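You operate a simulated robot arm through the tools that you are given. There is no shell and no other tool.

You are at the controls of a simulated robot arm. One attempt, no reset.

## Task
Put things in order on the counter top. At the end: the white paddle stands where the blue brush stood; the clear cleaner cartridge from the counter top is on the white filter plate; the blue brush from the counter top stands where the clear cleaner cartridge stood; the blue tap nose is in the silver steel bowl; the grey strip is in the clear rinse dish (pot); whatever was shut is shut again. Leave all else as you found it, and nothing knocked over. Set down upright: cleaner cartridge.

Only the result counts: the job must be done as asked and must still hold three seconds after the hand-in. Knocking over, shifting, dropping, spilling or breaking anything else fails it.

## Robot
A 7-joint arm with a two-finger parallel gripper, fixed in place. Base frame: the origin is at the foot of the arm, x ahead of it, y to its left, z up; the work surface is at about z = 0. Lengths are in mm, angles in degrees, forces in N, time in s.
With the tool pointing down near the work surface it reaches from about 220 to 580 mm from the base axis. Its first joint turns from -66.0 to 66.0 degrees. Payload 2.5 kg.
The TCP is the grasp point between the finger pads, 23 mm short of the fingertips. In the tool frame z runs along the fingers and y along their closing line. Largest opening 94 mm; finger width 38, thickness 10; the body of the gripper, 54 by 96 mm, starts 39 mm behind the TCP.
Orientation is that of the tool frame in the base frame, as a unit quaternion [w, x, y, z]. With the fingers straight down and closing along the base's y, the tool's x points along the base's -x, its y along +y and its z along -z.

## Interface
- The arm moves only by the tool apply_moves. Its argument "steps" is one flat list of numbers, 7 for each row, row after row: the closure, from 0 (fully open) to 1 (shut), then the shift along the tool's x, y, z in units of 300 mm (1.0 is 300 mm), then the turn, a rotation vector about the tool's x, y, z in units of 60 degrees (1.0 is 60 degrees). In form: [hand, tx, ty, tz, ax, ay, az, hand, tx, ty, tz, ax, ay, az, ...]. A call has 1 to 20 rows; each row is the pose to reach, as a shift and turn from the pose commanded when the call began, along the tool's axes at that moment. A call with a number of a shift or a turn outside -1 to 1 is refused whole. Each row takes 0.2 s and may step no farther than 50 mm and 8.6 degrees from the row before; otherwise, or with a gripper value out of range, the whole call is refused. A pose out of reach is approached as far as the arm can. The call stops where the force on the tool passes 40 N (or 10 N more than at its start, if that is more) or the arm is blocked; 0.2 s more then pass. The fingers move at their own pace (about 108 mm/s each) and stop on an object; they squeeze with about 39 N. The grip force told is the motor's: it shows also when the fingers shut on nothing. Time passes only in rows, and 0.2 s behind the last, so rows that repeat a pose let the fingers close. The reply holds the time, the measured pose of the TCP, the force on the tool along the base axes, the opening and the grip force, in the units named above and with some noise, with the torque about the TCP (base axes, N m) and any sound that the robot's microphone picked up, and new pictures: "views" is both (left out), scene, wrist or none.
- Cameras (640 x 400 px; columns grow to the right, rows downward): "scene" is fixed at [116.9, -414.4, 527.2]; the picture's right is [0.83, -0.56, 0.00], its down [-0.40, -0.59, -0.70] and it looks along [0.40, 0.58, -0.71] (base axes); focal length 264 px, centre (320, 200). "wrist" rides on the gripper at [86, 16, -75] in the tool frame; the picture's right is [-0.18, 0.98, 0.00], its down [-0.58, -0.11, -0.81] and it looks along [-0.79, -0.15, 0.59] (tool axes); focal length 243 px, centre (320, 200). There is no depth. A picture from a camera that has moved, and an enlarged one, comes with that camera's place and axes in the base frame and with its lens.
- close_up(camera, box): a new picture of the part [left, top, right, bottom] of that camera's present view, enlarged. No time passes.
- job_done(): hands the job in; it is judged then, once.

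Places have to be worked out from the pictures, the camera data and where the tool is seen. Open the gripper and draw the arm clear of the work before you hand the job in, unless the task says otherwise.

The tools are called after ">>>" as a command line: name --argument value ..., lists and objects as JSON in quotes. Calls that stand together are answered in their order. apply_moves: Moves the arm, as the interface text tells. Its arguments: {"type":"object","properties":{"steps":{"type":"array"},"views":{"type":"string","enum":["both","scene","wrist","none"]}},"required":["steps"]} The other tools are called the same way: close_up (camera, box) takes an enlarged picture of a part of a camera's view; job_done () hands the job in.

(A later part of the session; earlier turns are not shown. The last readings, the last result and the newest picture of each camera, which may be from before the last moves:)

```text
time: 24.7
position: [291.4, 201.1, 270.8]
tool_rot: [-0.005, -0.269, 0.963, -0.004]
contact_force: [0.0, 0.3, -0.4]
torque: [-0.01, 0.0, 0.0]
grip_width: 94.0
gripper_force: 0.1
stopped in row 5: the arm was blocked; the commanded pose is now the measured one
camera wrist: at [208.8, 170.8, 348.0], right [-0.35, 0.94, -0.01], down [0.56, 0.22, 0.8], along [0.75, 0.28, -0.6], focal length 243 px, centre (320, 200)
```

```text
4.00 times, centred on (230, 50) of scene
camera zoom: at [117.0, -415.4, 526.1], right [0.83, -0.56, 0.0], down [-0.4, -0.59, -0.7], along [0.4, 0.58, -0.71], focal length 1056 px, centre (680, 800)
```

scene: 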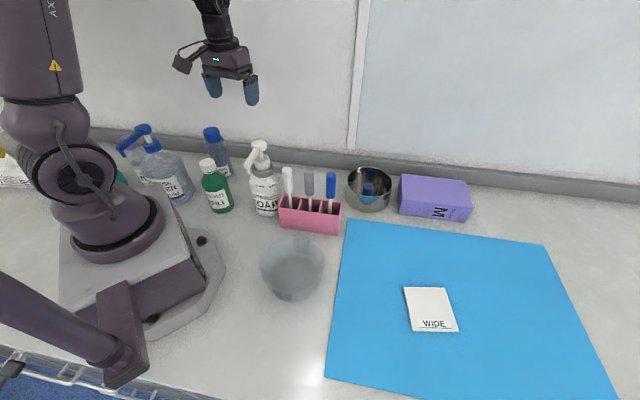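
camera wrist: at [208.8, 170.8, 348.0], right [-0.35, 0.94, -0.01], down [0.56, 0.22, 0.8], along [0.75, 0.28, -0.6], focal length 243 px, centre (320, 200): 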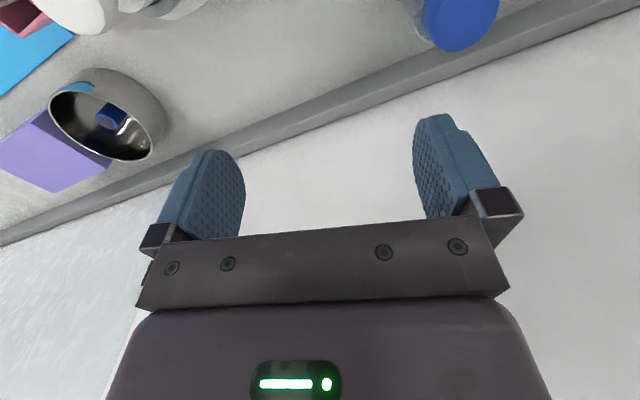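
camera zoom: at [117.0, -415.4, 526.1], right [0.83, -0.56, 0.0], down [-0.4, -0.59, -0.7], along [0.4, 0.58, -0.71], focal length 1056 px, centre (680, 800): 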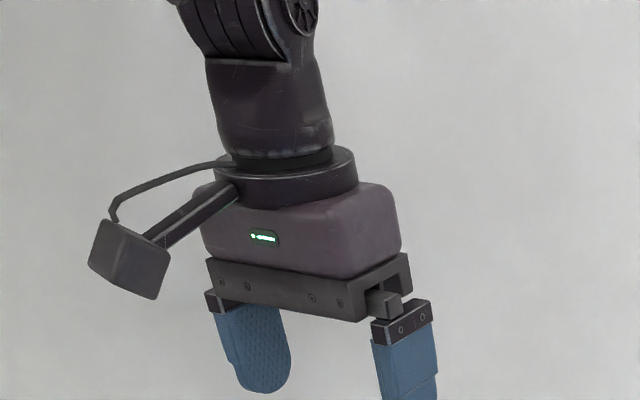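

Judging by the shoulder disc, the first joint has not turned as far as the tool's bearing, so it may be an elbow posture issue. I'll test a pure turn about the base axis (8° to the left, with the tool's yaw following) and see how well it tracks.

>>> apply_moves --steps '[0, 0.007, 0.054, 0, 0, 0, -0.044, 0, 0.014, 0.109, 0, 0, 0, -0.089, 0, 0.021, 0.163, 0, 0, 0, -0.133, 0, 0.021, 0.163, 0, 0, 0, -0.133, 0, 0.021, 0.163, 0, 0, 0, -0.133]' --views "scene"

```text
time: 26.1
position: [288.3, 203.9, 271.1]
tool_rot: [-0.004, -0.275, 0.961, -0.008]
contact_force: [0.1, -1.1, -0.3]
torque: [-0.02, -0.03, -0.01]
grip_width: 93.8
gripper_force: 0.0
stopped in row 5: the arm was blocked; the commanded pose is now the measured one
```

scene: 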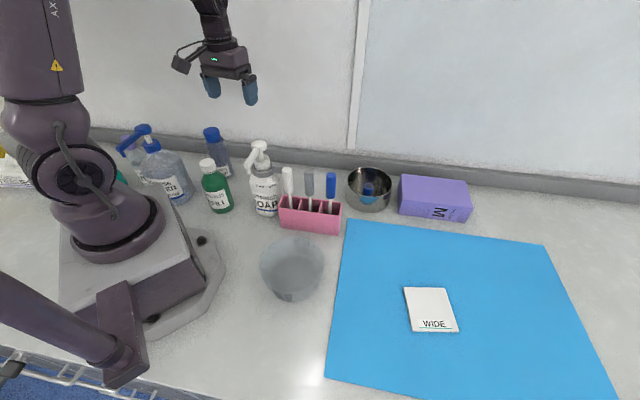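

A pure base turn isn't followed at bearing 35° with the arm this high, and the tool feels no force. I'll step back toward the nose spot, level the tool at yaw 45°, drop to z 190 and test whether the bearing can increase from a lower, more stretched posture.

>>> apply_moves --steps '[0, -0.03, -0.014, 0.06, -0.003, -0.003, -0.055, 0, -0.061, -0.028, 0.12, -0.006, -0.006, -0.11, 0, -0.092, -0.042, 0.18, -0.01, -0.009, -0.165, 0, -0.122, -0.056, 0.27, -0.0126, -0.0116, -0.218, 0, -0.122, -0.056, 0.27, -0.0126, -0.0116, -0.218]' --views "none"

>>> apply_moves --steps '[0, 0, 0.05, 0, 0, 0, 0, 0, 0, 0.1, 0, 0, 0, 0, 0, 0, 0.15, 0, 0, 0, 0, 0, 0, 0.2, 0, 0, 0, 0, 0, 0, 0.2, 0, 0, 0, 0]' --views "both"

```text
time: 27.3
position: [324.6, 215.5, 188.1]
tool_rot: [-0.002, -0.391, 0.92, 0.002]
contact_force: [0.3, 0.5, 0.1]
torque: [-0.01, 0.03, 0.0]
grip_width: 94.0
gripper_force: 0.0
```

```text
time: 28.5
position: [281.2, 257.4, 189.7]
tool_rot: [-0.002, -0.391, 0.92, 0.002]
contact_force: [-0.3, -0.2, -0.4]
torque: [0.03, 0.02, 0.0]
grip_width: 94.0
gripper_force: 0.1
camera wrist: at [209.0, 205.2, 265.7], right [-0.58, 0.81, 0.0], down [0.49, 0.34, 0.8], along [0.65, 0.47, -0.59], focal length 243 px, centre (320, 200)
```

scene: 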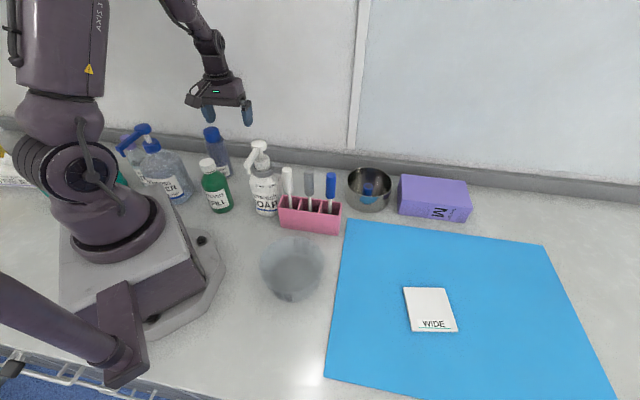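
wrist: 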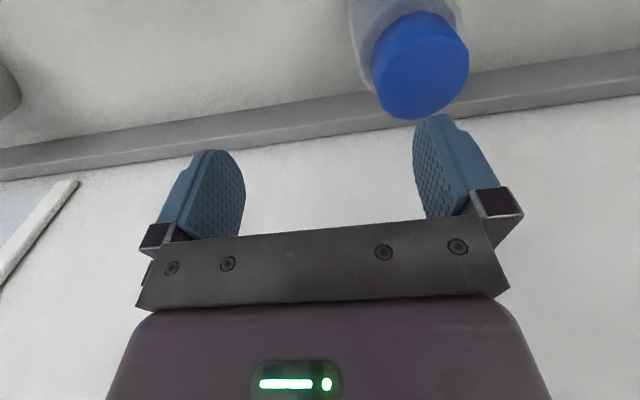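

At z 190 the arm follows out to bearing 42°, so it's only blocked when it is high up on the left; I'll stay low here. The cap centre works out to about (227, 278), so I'll move over it at the same height.

>>> apply_moves --steps '[0, 0.018, 0.045, 0, 0, 0, 0, 0, 0.037, 0.09, 0, 0, 0, 0, 0, 0.055, 0.135, 0, 0, 0, 0, 0, 0.0737, 0.178, 0, 0, 0, 0, 0, 0.0737, 0.178, 0, 0, 0, 0]' --views "both"

```text
time: 29.5
position: [260.7, 251.2, 176.1]
tool_rot: [-0.018, -0.335, 0.942, 0.006]
contact_force: [-3.4, 2.2, 27.0]
torque: [1.34, 0.62, 0.03]
grip_width: 94.0
gripper_force: 0.1
stopped in row 5: the force on the tool passed its limit at 50 N (the readings are from after the stop); the commanded pose is now the measured one
camera wrist: at [185.5, 209.5, 255.4], right [-0.48, 0.88, 0.02], down [0.55, 0.28, 0.79], along [0.69, 0.38, -0.62], focal length 243 px, centre (320, 200)
```

scene: 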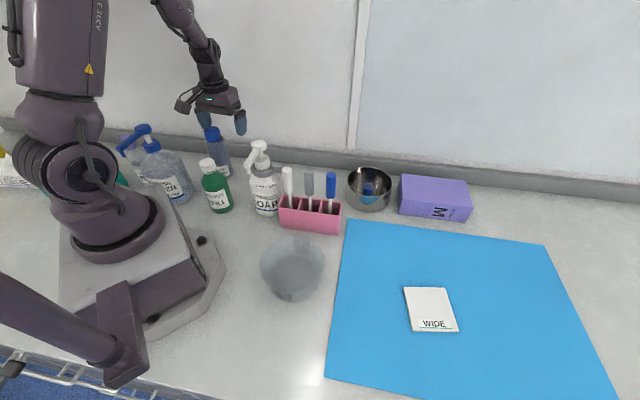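
wrist: 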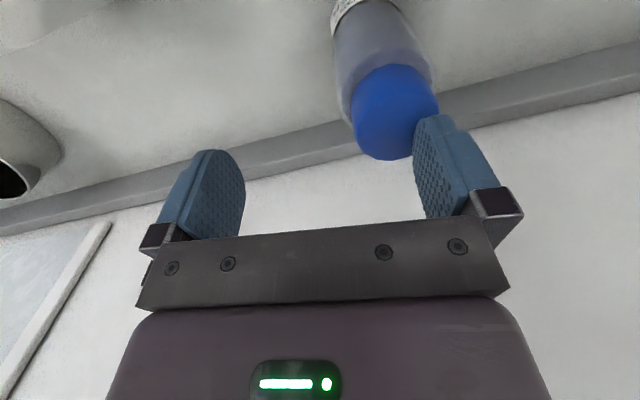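

The finger pressed onto the cap because the arm sagged against its limit. I'll retreat straight up and back toward the nose spot immediately.

>>> apply_moves --steps '[0, 0, -0.01, -0.04, 0, 0, 0, 0, -0.02, -0.05, -0.07, 0, 0, 0, 0, -0.04, -0.12, -0.07, 0, 0, 0, 0, -0.04, -0.12, -0.07, 0, 0, 0]' --views "both"

```text
time: 30.5
position: [289.7, 234.7, 198.0]
tool_rot: [-0.017, -0.341, 0.94, 0.003]
contact_force: [0.7, -0.7, 1.0]
torque: [-0.02, -0.01, 0.02]
grip_width: 93.9
gripper_force: 0.1
camera wrist: at [215.6, 191.3, 276.5], right [-0.49, 0.87, 0.01], down [0.54, 0.29, 0.79], along [0.68, 0.39, -0.62], focal length 243 px, centre (320, 200)
```

scene: 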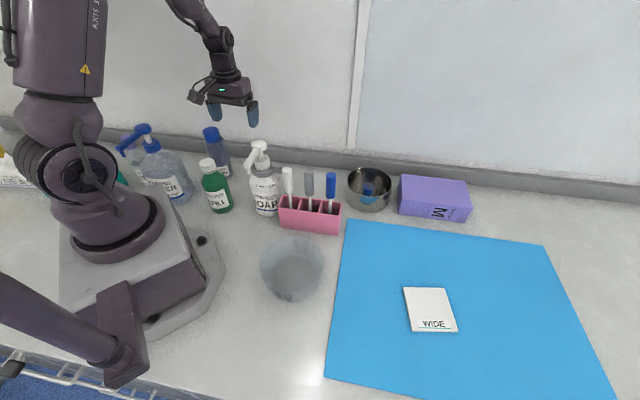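
wrist: 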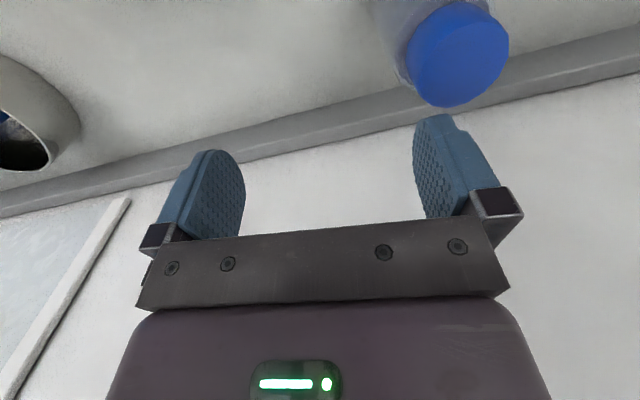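

The bottle is still standing; I'll compare its place with the first picture.

>>> close_up --camera "scene" --box '[180, 110, 280, 220]'

>>> close_up --camera "scene" --box '[0, 0, 200, 250]'

```text
3.64 times, centred on (230, 165) of scene
camera zoom: at [116.8, -414.4, 527.2], right [0.83, -0.56, 0.0], down [-0.4, -0.59, -0.7], along [0.4, 0.58, -0.71], focal length 960 px, centre (647, 327)
```

zoom: 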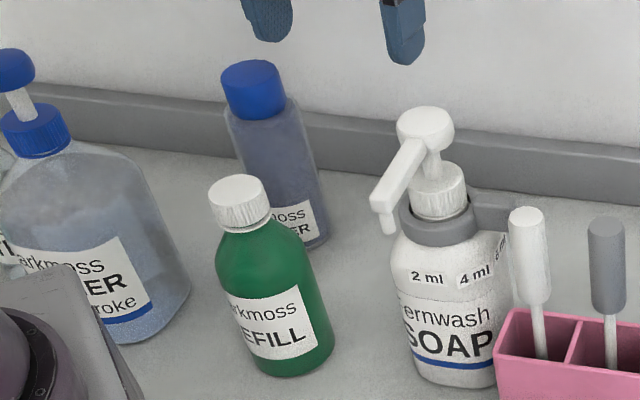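

```text
1.60 times, centred on (100, 125) of scene
camera zoom: at [116.8, -414.4, 527.2], right [0.83, -0.56, 0.0], down [-0.4, -0.59, -0.7], along [0.4, 0.58, -0.71], focal length 422 px, centre (672, 320)
```

zoom: 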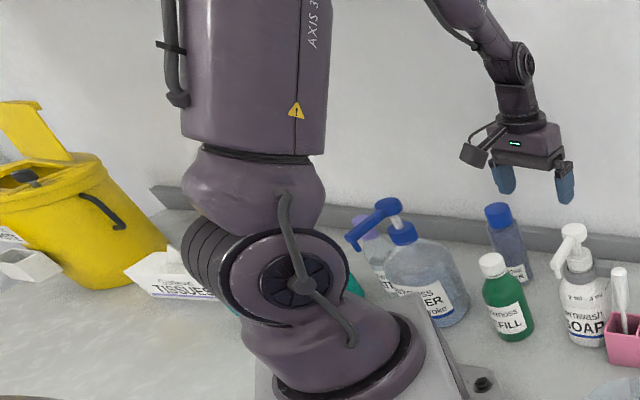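

The bottle hasn't moved. The readings fit the first joint being physically stopped: bearing and yaw fall short by the same angle, and the stop comes earlier the higher the elbow is. So something overhead on the left may be in the way. I'll back off, level the tool and aim the wrist camera up at that area.

>>> apply_moves --steps '[0, -0.007, -0.055, -0.08, 0.004, -0.007, 0, 0, -0.013, -0.109, -0.16, 0.008, -0.014, 0, 0, -0.026, -0.218, -0.244, 0.0164, -0.0286, 0, 0, -0.026, -0.218, -0.244, 0.0164, -0.0286, 0]' --views "none"

>>> apply_moves --steps '[0, 0.047, -0.088, -0.03, 0, 0, -0.125, 0, 0.094, -0.175, -0.06, 0, 0, -0.25, 0, 0.141, -0.263, -0.09, 0, 0, -0.375, 0, 0.188, -0.35, -0.12, 0, 0, -0.5, 0, 0.235, -0.438, -0.15, 0, 0, -0.625, 0, 0.282, -0.525, -0.17, 0, 0, -0.75, 0, 0.33, -0.613, -0.19, 0, 0, -0.875, 0, 0.375, -0.7, -0.2, 0, 0, -1.0, 0, 0.375, -0.7, -0.2, 0, 0, -1.0]' --views "none"

```text
time: 31.5
position: [341.3, 190.1, 270.5]
tool_rot: [0.001, -0.341, 0.94, 0.0]
contact_force: [0.1, 0.6, 0.0]
torque: [-0.01, 0.04, 0.02]
grip_width: 94.4
gripper_force: 0.1
```

```text
time: 33.5
position: [389.6, -44.9, 330.4]
tool_rot: [0.0, 0.765, -0.644, 0.0]
contact_force: [-0.7, -0.2, -0.7]
torque: [0.03, 0.0, 0.01]
grip_width: 94.1
gripper_force: 0.1
```

Now I'll tilt the tool so the camera looks up toward the area left of the robot.

>>> apply_moves --steps '[0, 0, 0, 0, 0, -0.13, 0, 0, 0, 0, 0, 0, -0.26, 0, 0, 0, 0, 0, 0, -0.39, 0, 0, 0, 0, 0, 0, -0.52, 0, 0, 0, 0, 0, 0, -0.65, 0, 0, 0, 0, 0, 0, -0.78, 0, 0, 0, 0, 0, 0, -0.78, 0]' --views "both"

```text
time: 35.1
position: [389.2, -44.0, 328.5]
tool_rot: [-0.258, 0.701, -0.591, -0.304]
contact_force: [0.0, -0.1, 0.8]
torque: [-0.01, 0.01, 0.03]
grip_width: 93.9
gripper_force: 0.1
camera wrist: at [391.6, -159.6, 318.5], right [-0.99, -0.04, 0.13], down [0.14, -0.17, 0.98], along [-0.02, 0.98, 0.17], focal length 243 px, centre (320, 200)
```

scene: 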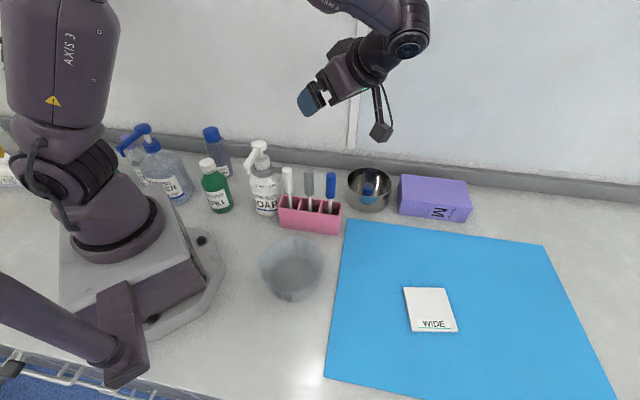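
wrist: 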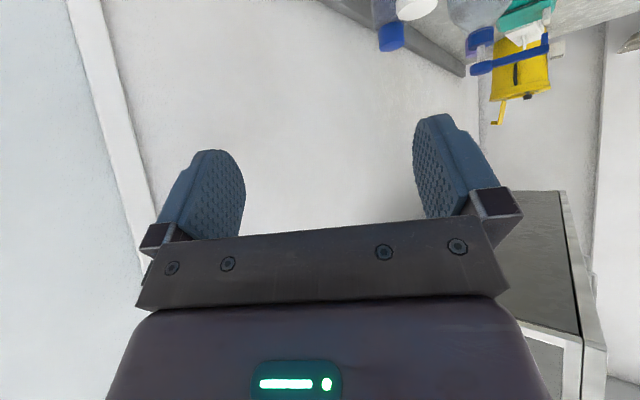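

There is a cabinet-like thing overhead on the left (dark panel with a white frame). I'll enlarge it.

>>> close_up --camera "wrist" --box '[440, 150, 640, 400]'

>>> close_up --camera "wrist" --box '[340, 0, 640, 180]'

```text
1.60 times, centred on (540, 275) of wrist
camera zoom: at [391.6, -159.6, 318.5], right [-0.99, -0.04, 0.13], down [0.14, -0.17, 0.98], along [-0.02, 0.98, 0.17], focal length 388 px, centre (-32, 80)
```

zoom: 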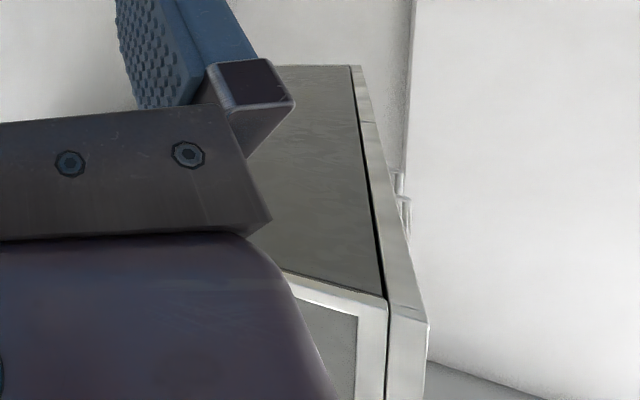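

```text
2.13 times, centred on (490, 90) of wrist
camera zoom: at [391.6, -159.6, 318.5], right [-0.99, -0.04, 0.13], down [0.14, -0.17, 0.98], along [-0.02, 0.98, 0.17], focal length 518 px, centre (-43, 435)
```

zoom: 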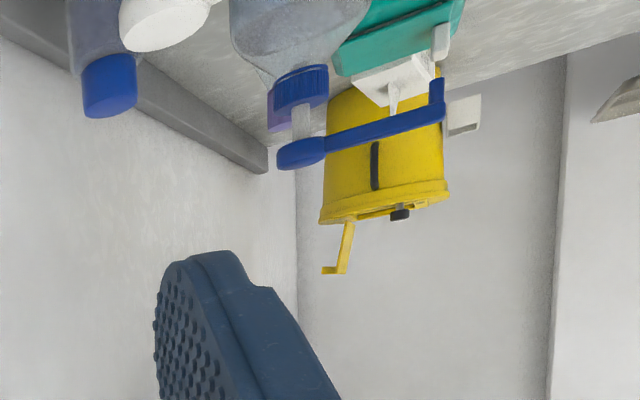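

It is a wall cabinet hanging over the left part of the counter, with its front edge around v≈135 mm from the base toward the wall. The elbow hits it when the arm is high. I'll grip the cartridge with the tool tilted, wrist to the right and fingers pointing left and down, so the arm stays right of and below the cabinet. First I'll turn to that orientation.

>>> apply_moves --steps '[0, 0, 0, 0, 0, 0.121, 0, 0, 0, 0, 0, 0, 0.242, 0, 0, 0, 0, 0, 0, 0.363, 0, 0, 0, 0, 0, 0, 0.363, 0]' --views "none"

>>> apply_moves --steps '[0, -0.068, 0.006, 0.068, -0.031, 0, -0.066, 0, -0.137, 0.012, 0.136, -0.062, 0, -0.132, 0, -0.205, 0.018, 0.203, -0.092, 0, -0.198, 0, -0.273, 0.024, 0.271, -0.123, 0, -0.264, 0, -0.342, 0.029, 0.339, -0.154, 0, -0.33, 0, -0.41, 0.035, 0.407, -0.185, 0, -0.397, 0, -0.479, 0.041, 0.474, -0.216, 0, -0.463, 0, -0.547, 0.047, 0.542, -0.2465, 0, -0.5287, 0, -0.547, 0.047, 0.542, -0.2465, 0, -0.5287]' --views "both"

```text
time: 36.1
position: [388.3, -44.8, 328.9]
tool_rot: [-0.139, 0.747, -0.629, -0.164]
contact_force: [0.3, -0.1, 0.7]
torque: [-0.01, -0.01, 0.0]
grip_width: 93.9
gripper_force: 0.1
```

```text
time: 38.1
position: [340.0, 167.8, 251.7]
tool_rot: [-0.083, 0.901, -0.375, -0.199]
contact_force: [-0.4, 0.6, -0.2]
torque: [-0.04, -0.02, -0.02]
grip_width: 94.1
gripper_force: 0.0
camera wrist: at [403.6, 78.2, 283.0], right [-0.81, -0.57, 0.08], down [-0.05, 0.21, 0.98], along [-0.58, 0.79, -0.2], focal length 243 px, centre (320, 200)
```

scene: 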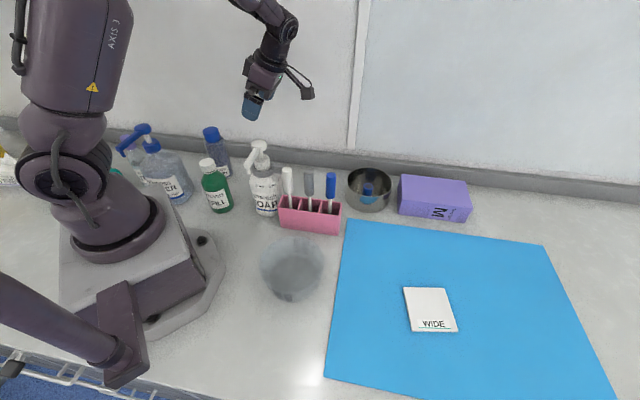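
wrist: 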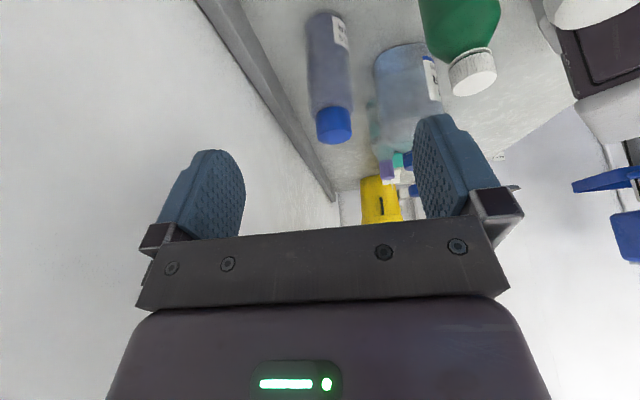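

The tool now points left and down (25° tilt) with the closing line square to the wall, and the bottle lies straight ahead. I'll enlarge the bottle to refine its height and line.

>>> close_up --camera "wrist" --box '[270, 0, 430, 200]'

>>> close_up --camera "scene" --box '[190, 110, 250, 190]'

```text
2.00 times, centred on (350, 100) of wrist
camera zoom: at [403.6, 78.2, 283.0], right [-0.81, -0.57, 0.08], down [-0.05, 0.21, 0.98], along [-0.58, 0.79, -0.2], focal length 485 px, centre (260, 400)
```

zoom: 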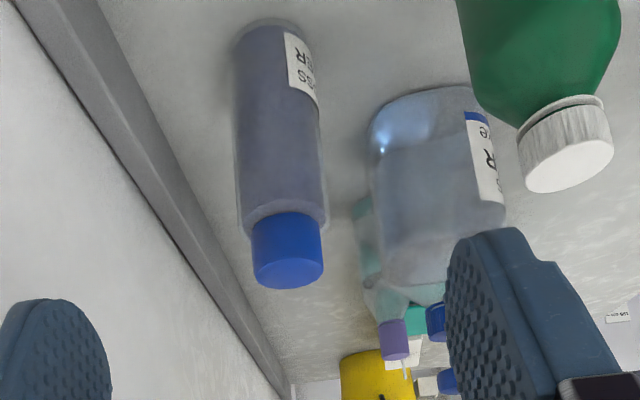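

```text
5.00 times, centred on (220, 150) of scene
camera zoom: at [116.9, -414.4, 527.2], right [0.83, -0.56, 0.0], down [-0.4, -0.59, -0.7], along [0.4, 0.58, -0.71], focal length 1320 px, centre (820, 450)
```

zoom: 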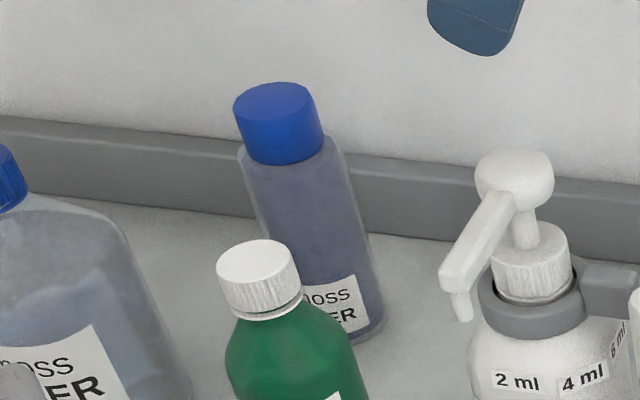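

Refined: cartridge axis near (228, 279), top at z≈151, about 54 mm across with a cap about 32 mm tall. I'll lower the tilted tool to z 125 at the free spot to its right.

>>> apply_moves --steps '[0, 0.044, 0, 0.096, 0, 0, 0, 0, 0.089, 0, 0.191, 0, 0, 0, 0, 0.133, 0, 0.287, 0, 0, 0, 0, 0.178, 0, 0.383, 0, 0, 0, 0, 0.178, 0, 0.383, 0, 0, 0]' --views "both"

```text
time: 39.3
position: [339.8, 167.3, 121.5]
tool_rot: [-0.083, 0.901, -0.375, -0.2]
contact_force: [-1.0, 0.3, -0.2]
torque: [0.01, -0.04, 0.01]
grip_width: 93.9
gripper_force: 0.1
camera wrist: at [405.1, 77.3, 153.9], right [-0.81, -0.57, 0.08], down [-0.05, 0.21, 0.98], along [-0.58, 0.79, -0.2], focal length 243 px, centre (320, 200)
```

scene: 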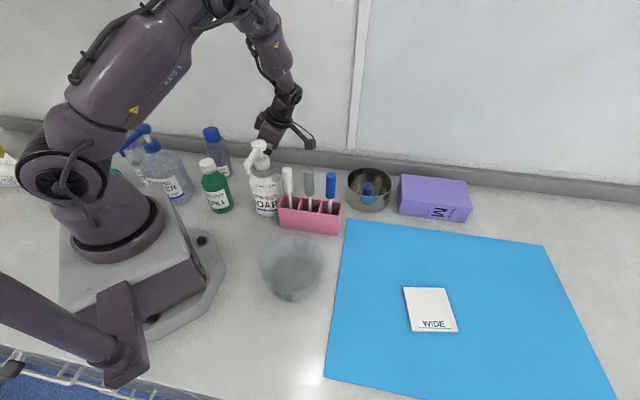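
wrist: 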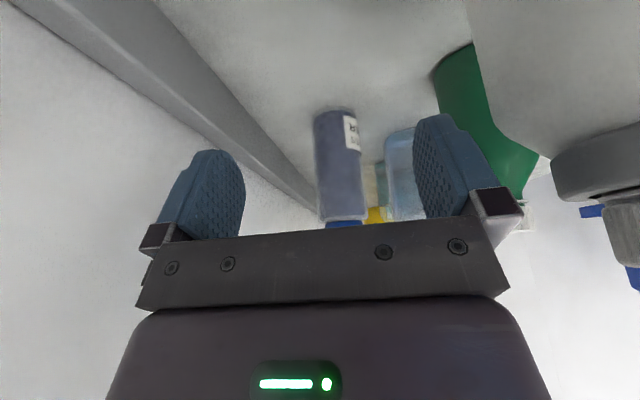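

The bottle is lined up between the fingers' line of travel (its centre projects where expected, v≈359). I'll advance 100 mm to the left with the fingers open and straddling, then check.

>>> apply_moves --steps '[0, -0.076, 0, 0.033, 0, 0, 0, 0, -0.153, 0, 0.066, 0, 0, 0, 0, -0.23, 0, 0.1, 0, 0, 0, 0, -0.306, 0, 0.133, 0, 0, 0, 0, -0.306, 0, 0.133, 0, 0, 0]' --views "both"

```text
time: 40.5
position: [268.2, 238.5, 128.0]
tool_rot: [-0.083, 0.901, -0.376, -0.2]
contact_force: [0.4, -0.7, 0.5]
torque: [0.01, 0.02, -0.02]
grip_width: 93.9
gripper_force: 0.0
camera wrist: at [332.3, 148.5, 158.7], right [-0.82, -0.57, 0.08], down [-0.05, 0.21, 0.98], along [-0.58, 0.79, -0.2], focal length 243 px, centre (320, 200)
```

scene: 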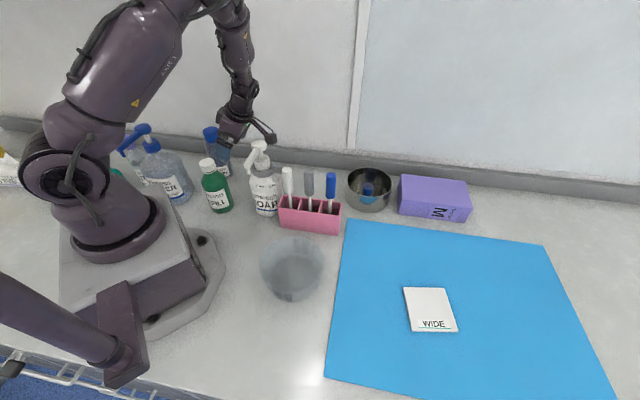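
wrist: 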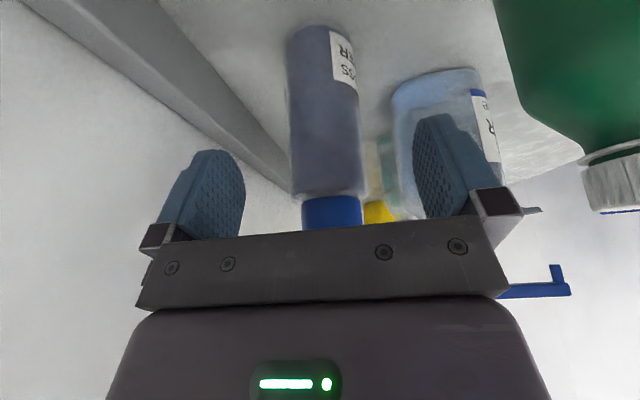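

Tracking is clean (no force, no block) and the bottle is centred within about 1 mm. I'll advance the remaining 57 mm so that the TCP is at the bottle axis.

>>> apply_moves --steps '[0, -0.05, 0, 0.025, 0, 0, 0, 0, -0.1, 0, 0.05, 0, 0, 0, 0, -0.14, 0, 0.071, 0, 0, 0, 0, -0.169, 0, 0.086, 0, 0, 0, 0, -0.169, 0, 0.086, 0, 0, 0]' --views "both"

```text
time: 41.7
position: [227.5, 279.8, 125.4]
tool_rot: [-0.083, 0.901, -0.375, -0.2]
contact_force: [0.2, -0.2, 0.2]
torque: [-0.02, -0.01, -0.01]
grip_width: 94.0
gripper_force: 0.0
camera wrist: at [292.5, 189.3, 157.5], right [-0.81, -0.57, 0.08], down [-0.05, 0.21, 0.98], along [-0.58, 0.79, -0.2], focal length 243 px, centre (320, 200)
```

scene: 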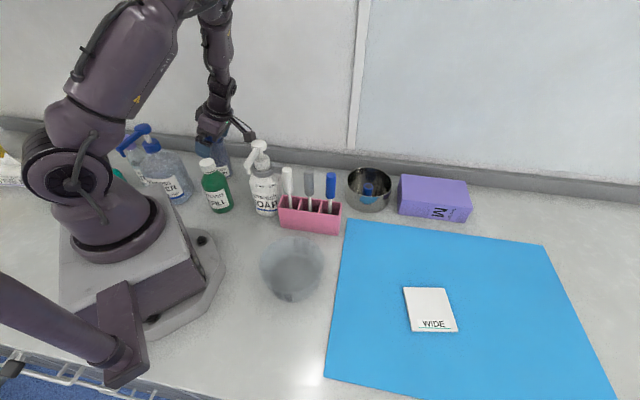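
wrist: 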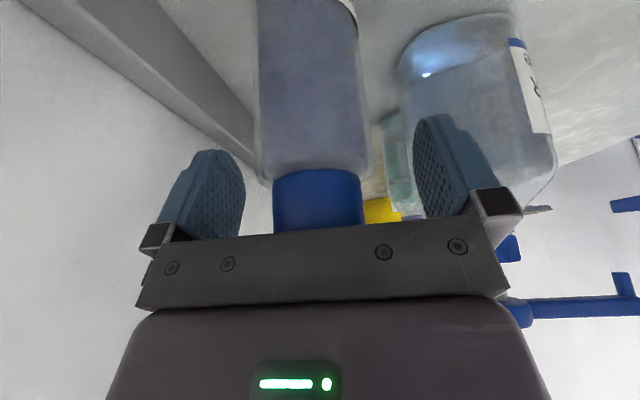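

The TCP is at the bottle axis with pads overlapping the upper body just below the cap, and no contact. I'll close the fingers gently by rows and check.

>>> apply_moves --steps '[0.25, 0, 0, 0, 0, 0, 0, 0.5, 0, 0, 0, 0, 0, 0, 1, 0, 0, 0, 0, 0, 0, 1, 0, 0, 0, 0, 0, 0, 1, 0, 0, 0, 0, 0, 0]' --views "both"

```text
time: 42.9
position: [228.7, 278.7, 125.4]
tool_rot: [-0.083, 0.901, -0.376, -0.2]
contact_force: [1.1, 1.5, 1.0]
torque: [0.07, -0.01, 0.03]
grip_width: 54.7
gripper_force: 39.3
camera wrist: at [292.8, 189.2, 157.6], right [-0.82, -0.57, 0.08], down [-0.05, 0.21, 0.98], along [-0.58, 0.79, -0.2], focal length 243 px, centre (320, 200)
```

scene: 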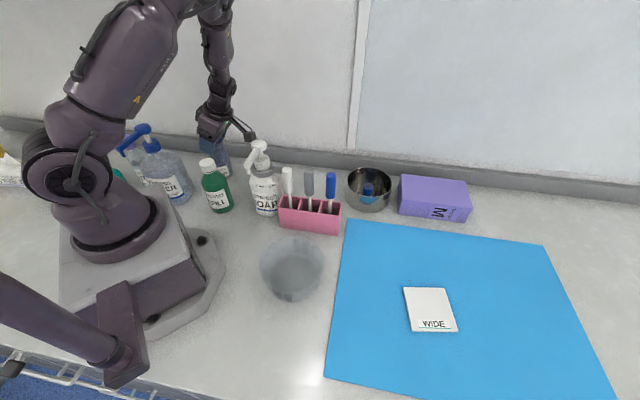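
wrist: 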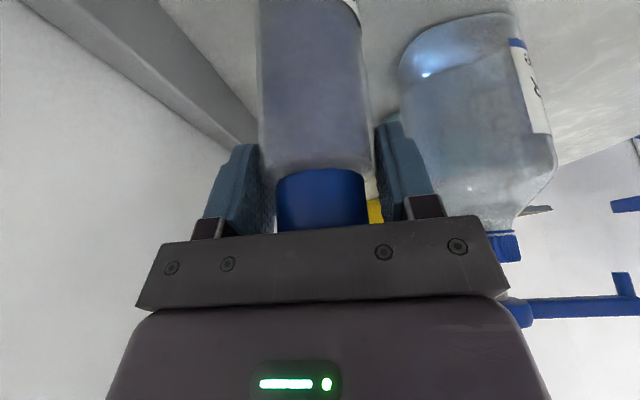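

Gripped the body at 54.7 mm (39 N); the cartridge's spot is therefore (228, 279). I'll lift 30 mm, then draw it back to the right out from under the cabinet.

>>> apply_moves --steps '[1, -0.014, 0, -0.03, 0, 0, 0, 1, -0.028, 0, -0.06, 0, 0, 0, 1, -0.042, 0, -0.091, 0, 0, 0, 1, -0.042, 0, -0.091, 0, 0, 0]' --views "both"

```text
time: 43.9
position: [228.8, 278.5, 155.0]
tool_rot: [-0.084, 0.901, -0.375, -0.2]
contact_force: [0.3, 0.5, -3.1]
torque: [-0.02, -0.01, 0.0]
grip_width: 54.8
gripper_force: 38.4
camera wrist: at [292.6, 188.9, 187.9], right [-0.82, -0.57, 0.08], down [-0.05, 0.21, 0.98], along [-0.58, 0.79, -0.2], focal length 243 px, centre (320, 200)
```

scene: 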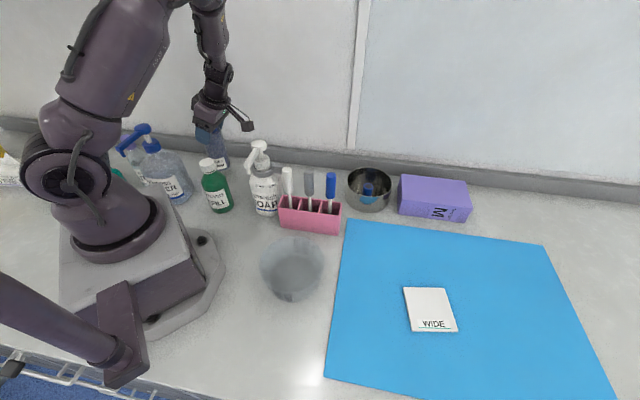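
wrist: 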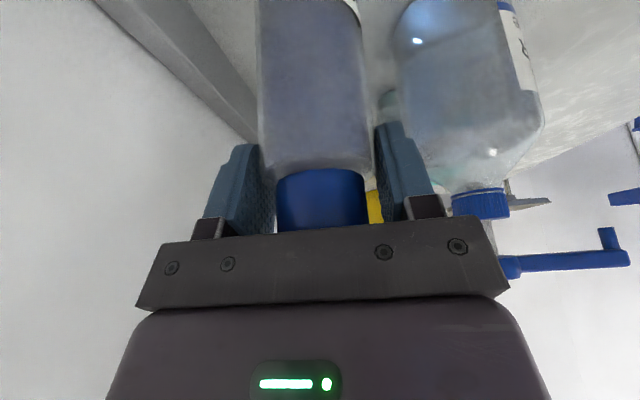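

It's held securely, with a weight of about 3 N. I'll retreat 158 mm to the right and then rise to z 250 in the clear.

>>> apply_moves --steps '[1, 0.095, 0, -0.0445, 0, 0, 0, 1, 0.191, 0, -0.089, 0, 0, 0, 1, 0.286, 0, -0.1335, 0, 0, 0, 1, 0.382, 0, -0.178, 0, 0, 0, 1, 0.477, 0, -0.2225, 0, 0, 0, 1, 0.432, 0, -0.318, 0, 0, 0, 1, 0.388, 0, -0.414, 0, 0, 0, 1, 0.343, 0, -0.5095, 0, 0, 0, 1, 0.343, 0, -0.5095, 0, 0, 0]' --views "both"

```text
time: 45.9
position: [338.2, 166.0, 250.3]
tool_rot: [-0.083, 0.901, -0.375, -0.2]
contact_force: [0.4, -1.4, -3.6]
torque: [-0.03, 0.01, -0.02]
grip_width: 54.7
gripper_force: 39.4
camera wrist: at [404.3, 75.7, 281.6], right [-0.81, -0.57, 0.08], down [-0.05, 0.21, 0.98], along [-0.58, 0.79, -0.2], focal length 243 px, centre (320, 200)
```

scene: 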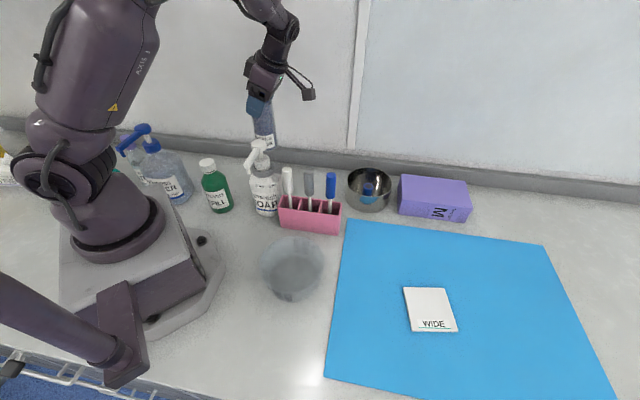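
wrist: 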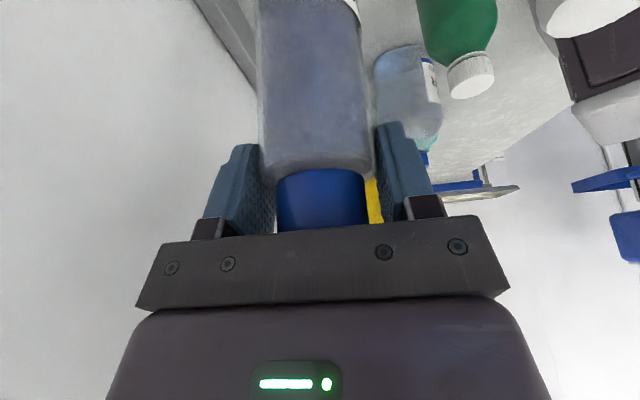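

Next I'll carry it toward the plate, turning the tool clockwise about the vertical in three 60° stages so that the wrist ends up on the robot's side. This is stage one.

>>> apply_moves --steps '[1, 0.056, 0.0365, -0.0535, 0.0528, 0, 0.1133, 1, 0.111, 0.073, -0.107, 0.1057, 0, 0.2266, 1, 0.167, 0.1095, -0.1605, 0.1585, 0, 0.3399, 1, 0.2225, 0.146, -0.214, 0.2113, 0, 0.4532, 1, 0.278, 0.1825, -0.2675, 0.2641, 0, 0.5664, 1, 0.334, 0.219, -0.321, 0.317, 0, 0.6797, 1, 0.389, 0.2555, -0.3745, 0.3698, 0, 0.793, 1, 0.445, 0.292, -0.428, 0.4226, 0, 0.9063, 1, 0.445, 0.292, -0.428, 0.4226, 0, 0.9063]' --views "both"

```text
time: 47.9
position: [402.3, -18.7, 311.4]
tool_rot: [0.171, -0.593, 0.776, 0.131]
contact_force: [0.6, -0.1, -3.1]
torque: [0.04, 0.03, 0.01]
grip_width: 54.7
gripper_force: 39.4
camera wrist: at [356.7, -121.4, 342.7], right [-0.9, 0.42, 0.08], down [0.15, 0.15, 0.98], along [0.4, 0.89, -0.2], focal length 243 px, centre (320, 200)
```

scene: 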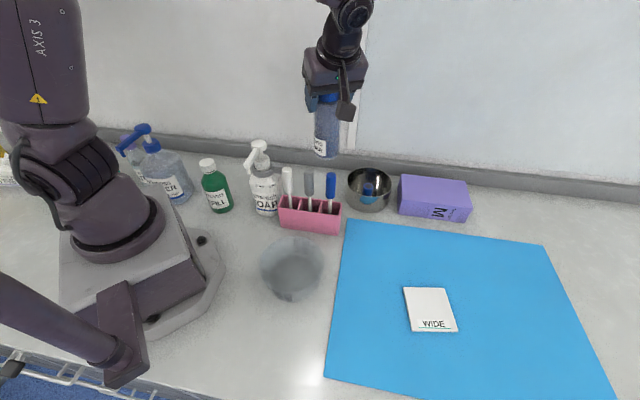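
wrist: 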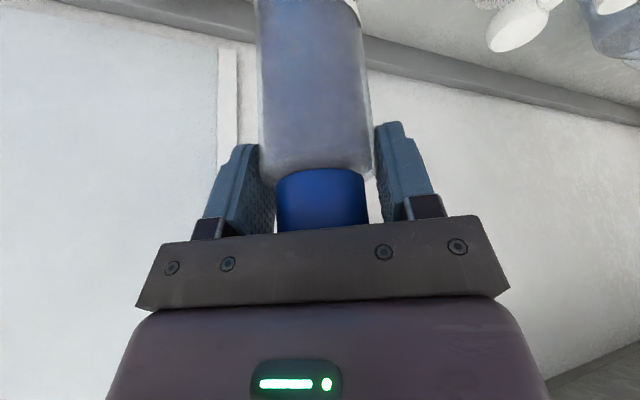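

Stage one went well. Stage two: another 60° while moving above the mat.

>>> apply_moves --steps '[1, 0.059, -0.0385, -0.023, 0.0528, 0, 0.1133, 1, 0.118, -0.077, -0.046, 0.1057, 0, 0.2266, 1, 0.177, -0.1155, -0.069, 0.1585, 0, 0.3399, 1, 0.2355, -0.154, -0.0915, 0.2113, 0, 0.4532, 1, 0.294, -0.1925, -0.114, 0.2641, 0, 0.5664, 1, 0.353, -0.231, -0.137, 0.317, 0, 0.6797, 1, 0.412, -0.2695, -0.16, 0.3698, 0, 0.793, 1, 0.471, -0.308, -0.183, 0.4226, 0, 0.9063, 1, 0.471, -0.308, -0.183, 0.4226, 0, 0.9063]' --views "scene"

```text
time: 49.9
position: [450.2, -188.9, 300.6]
tool_rot: [0.215, -0.125, 0.968, 0.028]
contact_force: [0.1, 0.4, -2.9]
torque: [0.02, -0.04, 0.01]
grip_width: 54.7
gripper_force: 39.1
```

scene: 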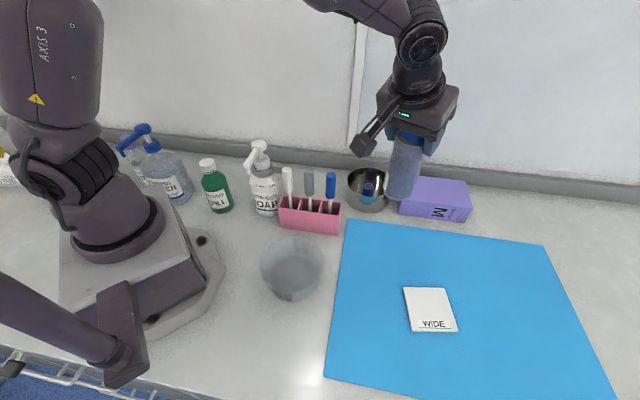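

Good. Stage three: the last 60° while moving over the plate at about z 260.

>>> apply_moves --steps '[1, 0.036, -0.064, 0.0015, 0.0528, 0, 0.1133, 1, 0.0725, -0.128, 0.003, 0.1057, 0, 0.2266, 1, 0.109, -0.192, 0.0045, 0.1585, 0, 0.3399, 1, 0.145, -0.2555, 0.006, 0.2113, 0, 0.4532, 1, 0.181, -0.319, 0.0075, 0.2641, 0, 0.5664, 1, 0.2175, -0.383, 0.009, 0.317, 0, 0.6797, 1, 0.254, -0.447, 0.0105, 0.3698, 0, 0.793, 1, 0.29, -0.511, 0.012, 0.4226, 0, 0.9063, 1, 0.29, -0.511, 0.012, 0.4226, 0, 0.9063]' --views "both"

```text
time: 51.9
position: [413.4, -356.6, 260.8]
tool_rot: [0.2, 0.377, 0.901, -0.083]
contact_force: [0.3, -0.8, -3.1]
torque: [-0.02, 0.02, 0.0]
grip_width: 54.9
gripper_force: 38.7
camera wrist: at [346.7, -268.1, 292.6], right [0.82, 0.57, 0.08], down [0.05, -0.21, 0.98], along [0.58, -0.79, -0.2], focal length 243 px, centre (320, 200)
```

scene: 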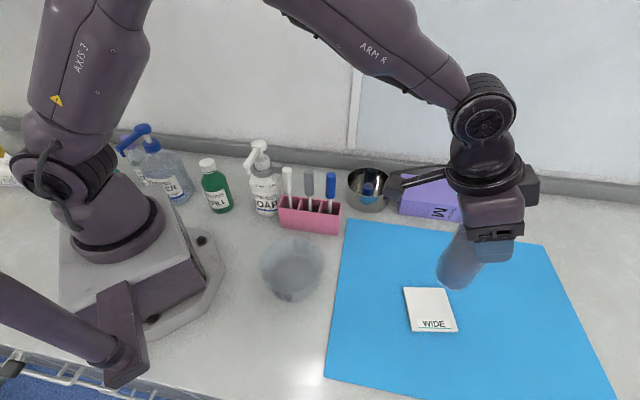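
wrist: 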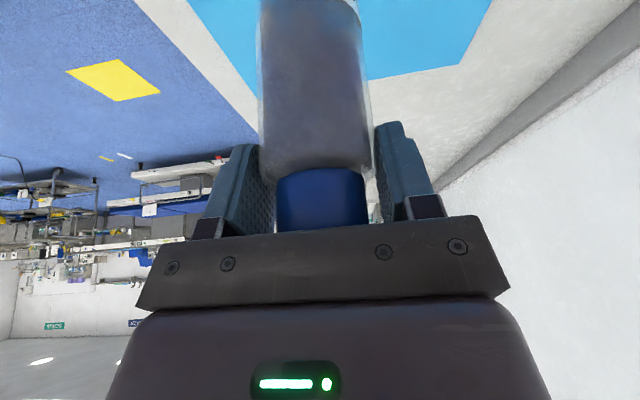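

The upright cartridge is now above the plate, with the TCP at (413, -357) against a plate centre of about (415, -358). I'll lower it to just above the plate.

>>> apply_moves --steps '[1, 0.043, 0, 0.096, 0, 0, 0, 1, 0.086, 0, 0.192, 0, 0, 0, 1, 0.129, 0.001, 0.288, 0, 0, 0, 1, 0.155, 0.001, 0.346, 0, 0, 0, 1, 0.172, 0.001, 0.384, 0, 0, 0, 1, 0.172, 0.001, 0.384, 0, 0, 0]' --views "both"

```text
time: 53.3
position: [416.3, -360.0, 138.9]
tool_rot: [0.203, 0.375, 0.901, -0.085]
contact_force: [-3.5, 3.2, 18.8]
torque: [0.51, 0.62, 0.02]
grip_width: 54.7
gripper_force: 38.2
camera wrist: at [349.5, -270.4, 168.7], right [0.81, 0.57, 0.08], down [0.05, -0.2, 0.98], along [0.58, -0.79, -0.2], focal length 243 px, centre (320, 200)
```

scene: 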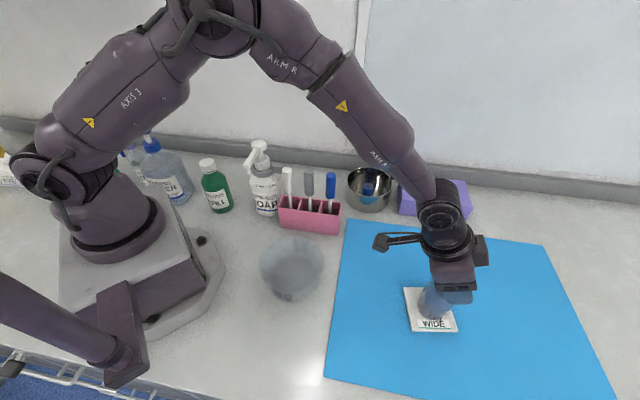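
wrist: 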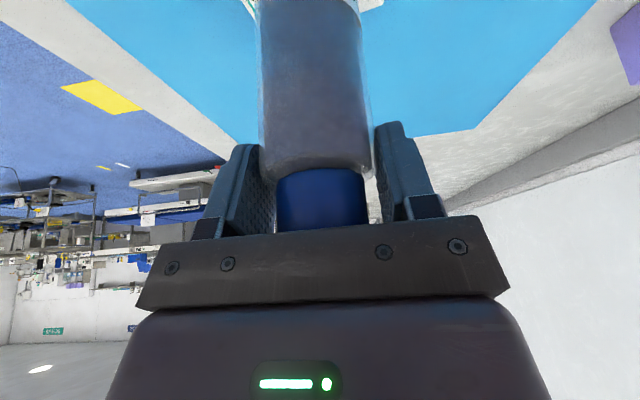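

The bottle already rests on the plate (about 19 N down-force), so the plate's top is a bit higher than thought. I'll ease up about 4 mm to relax the push before releasing, and check the placement in close-up.

>>> apply_moves --steps '[1, -0.0056, 0, -0.0121, 0, 0, 0, 1, -0.0056, 0, -0.0121, 0, 0, 0]' --views "scene"

>>> close_up --camera "scene" --box '[370, 240, 510, 350]'

```text
time: 53.9
position: [415.3, -358.2, 139.1]
tool_rot: [0.198, 0.375, 0.902, -0.082]
contact_force: [0.7, -0.7, -0.7]
torque: [-0.1, -0.09, 0.02]
grip_width: 54.3
gripper_force: 39.3
```

scene: 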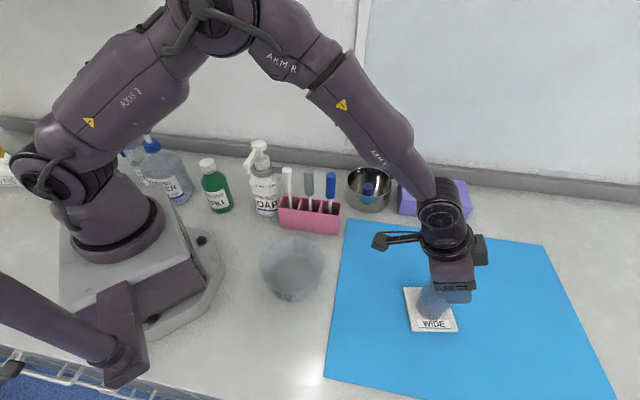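

```text
3.64 times, centred on (440, 295) of scene
camera zoom: at [116.9, -414.4, 527.2], right [0.83, -0.56, 0.0], down [-0.4, -0.59, -0.7], along [0.4, 0.58, -0.71], focal length 960 px, centre (-116, -146)
```

zoom: 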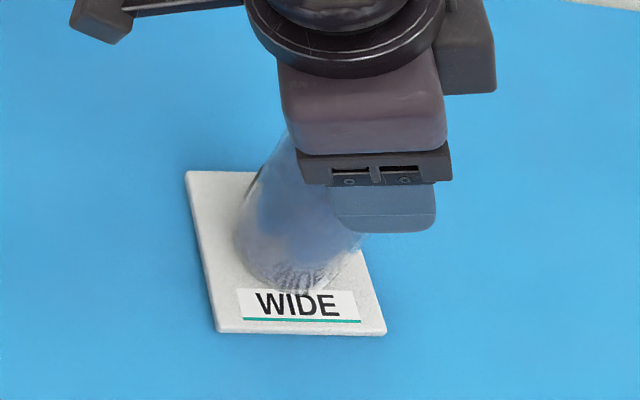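

The force is nearly balanced and the bottle's foot is centred on the plate. I'll open the fingers in steps.

>>> apply_moves --steps '[0.42, 0, 0, 0, 0, 0, 0, 0.36, 0, 0, 0, 0, 0, 0, 0.25, 0, 0, 0, 0, 0, 0, 0.1, 0, 0, 0, 0, 0, 0, 0, 0, 0, 0, 0, 0, 0, 0, 0, 0, 0, 0, 0, 0]' --views "both"

```text
time: 55.3
position: [416.5, -358.6, 139.1]
tool_rot: [0.2, 0.375, 0.901, -0.083]
contact_force: [-1.2, 0.3, 0.0]
torque: [0.0, 0.03, 0.0]
grip_width: 94.3
gripper_force: 0.1
camera wrist: at [349.4, -269.6, 171.1], right [0.82, 0.57, 0.08], down [0.05, -0.21, 0.98], along [0.58, -0.79, -0.2], focal length 243 px, centre (320, 200)
```

scene: 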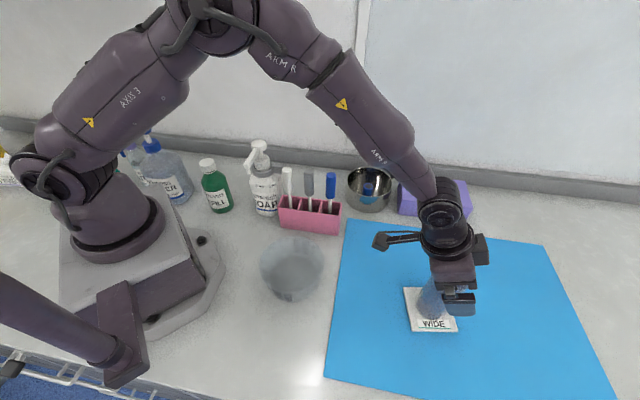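
wrist: 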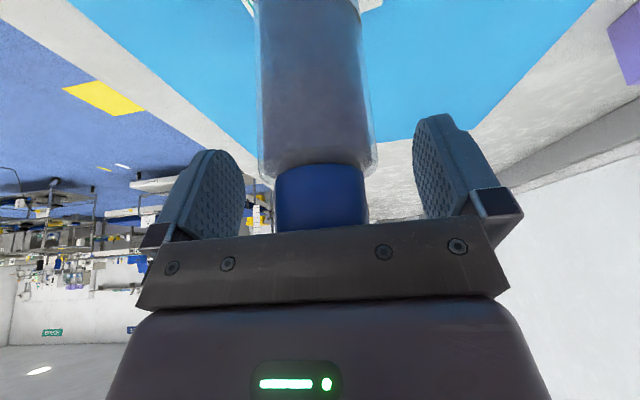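

Released, and the bottle stands upright on the plate. I'll back the gripper out along the tool axis.

>>> apply_moves --steps '[0, 0, 0, -0.06, 0, 0, 0, 0, 0, 0, -0.14, 0, 0, 0, 0, 0, 0, -0.24, 0, 0, 0, 0, 0, 0, -0.36, 0, 0, 0, 0, 0, 0, -0.46, 0, 0, 0, 0, 0, 0, -0.46, 0, 0, 0]' --views "both"

>>> close_up --camera "scene" --box '[370, 220, 510, 350]'

```text
time: 56.7
position: [374.6, -318.6, 265.1]
tool_rot: [0.2, 0.375, 0.901, -0.083]
contact_force: [-0.3, -0.4, -0.5]
torque: [-0.01, -0.01, 0.0]
grip_width: 93.8
gripper_force: 0.0
camera wrist: at [308.7, -229.4, 296.9], right [0.82, 0.57, 0.08], down [0.05, -0.21, 0.98], along [0.58, -0.79, -0.2], focal length 243 px, centre (320, 200)
```

scene: 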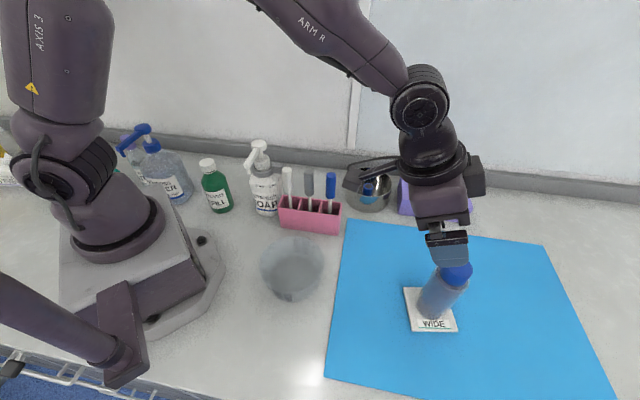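
wrist: 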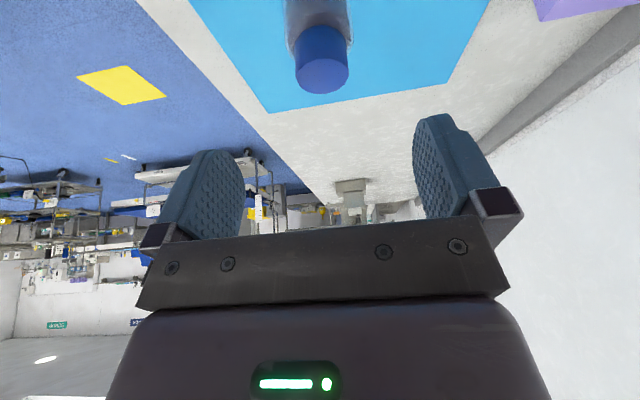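

```text
3.08 times, centred on (440, 285) of scene
camera zoom: at [116.9, -414.4, 527.2], right [0.83, -0.56, 0.0], down [-0.4, -0.59, -0.7], along [0.4, 0.58, -0.71], focal length 812 px, centre (-49, -62)
```

zoom: 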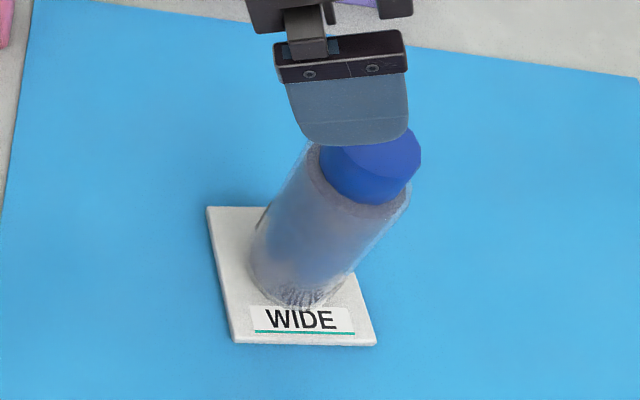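

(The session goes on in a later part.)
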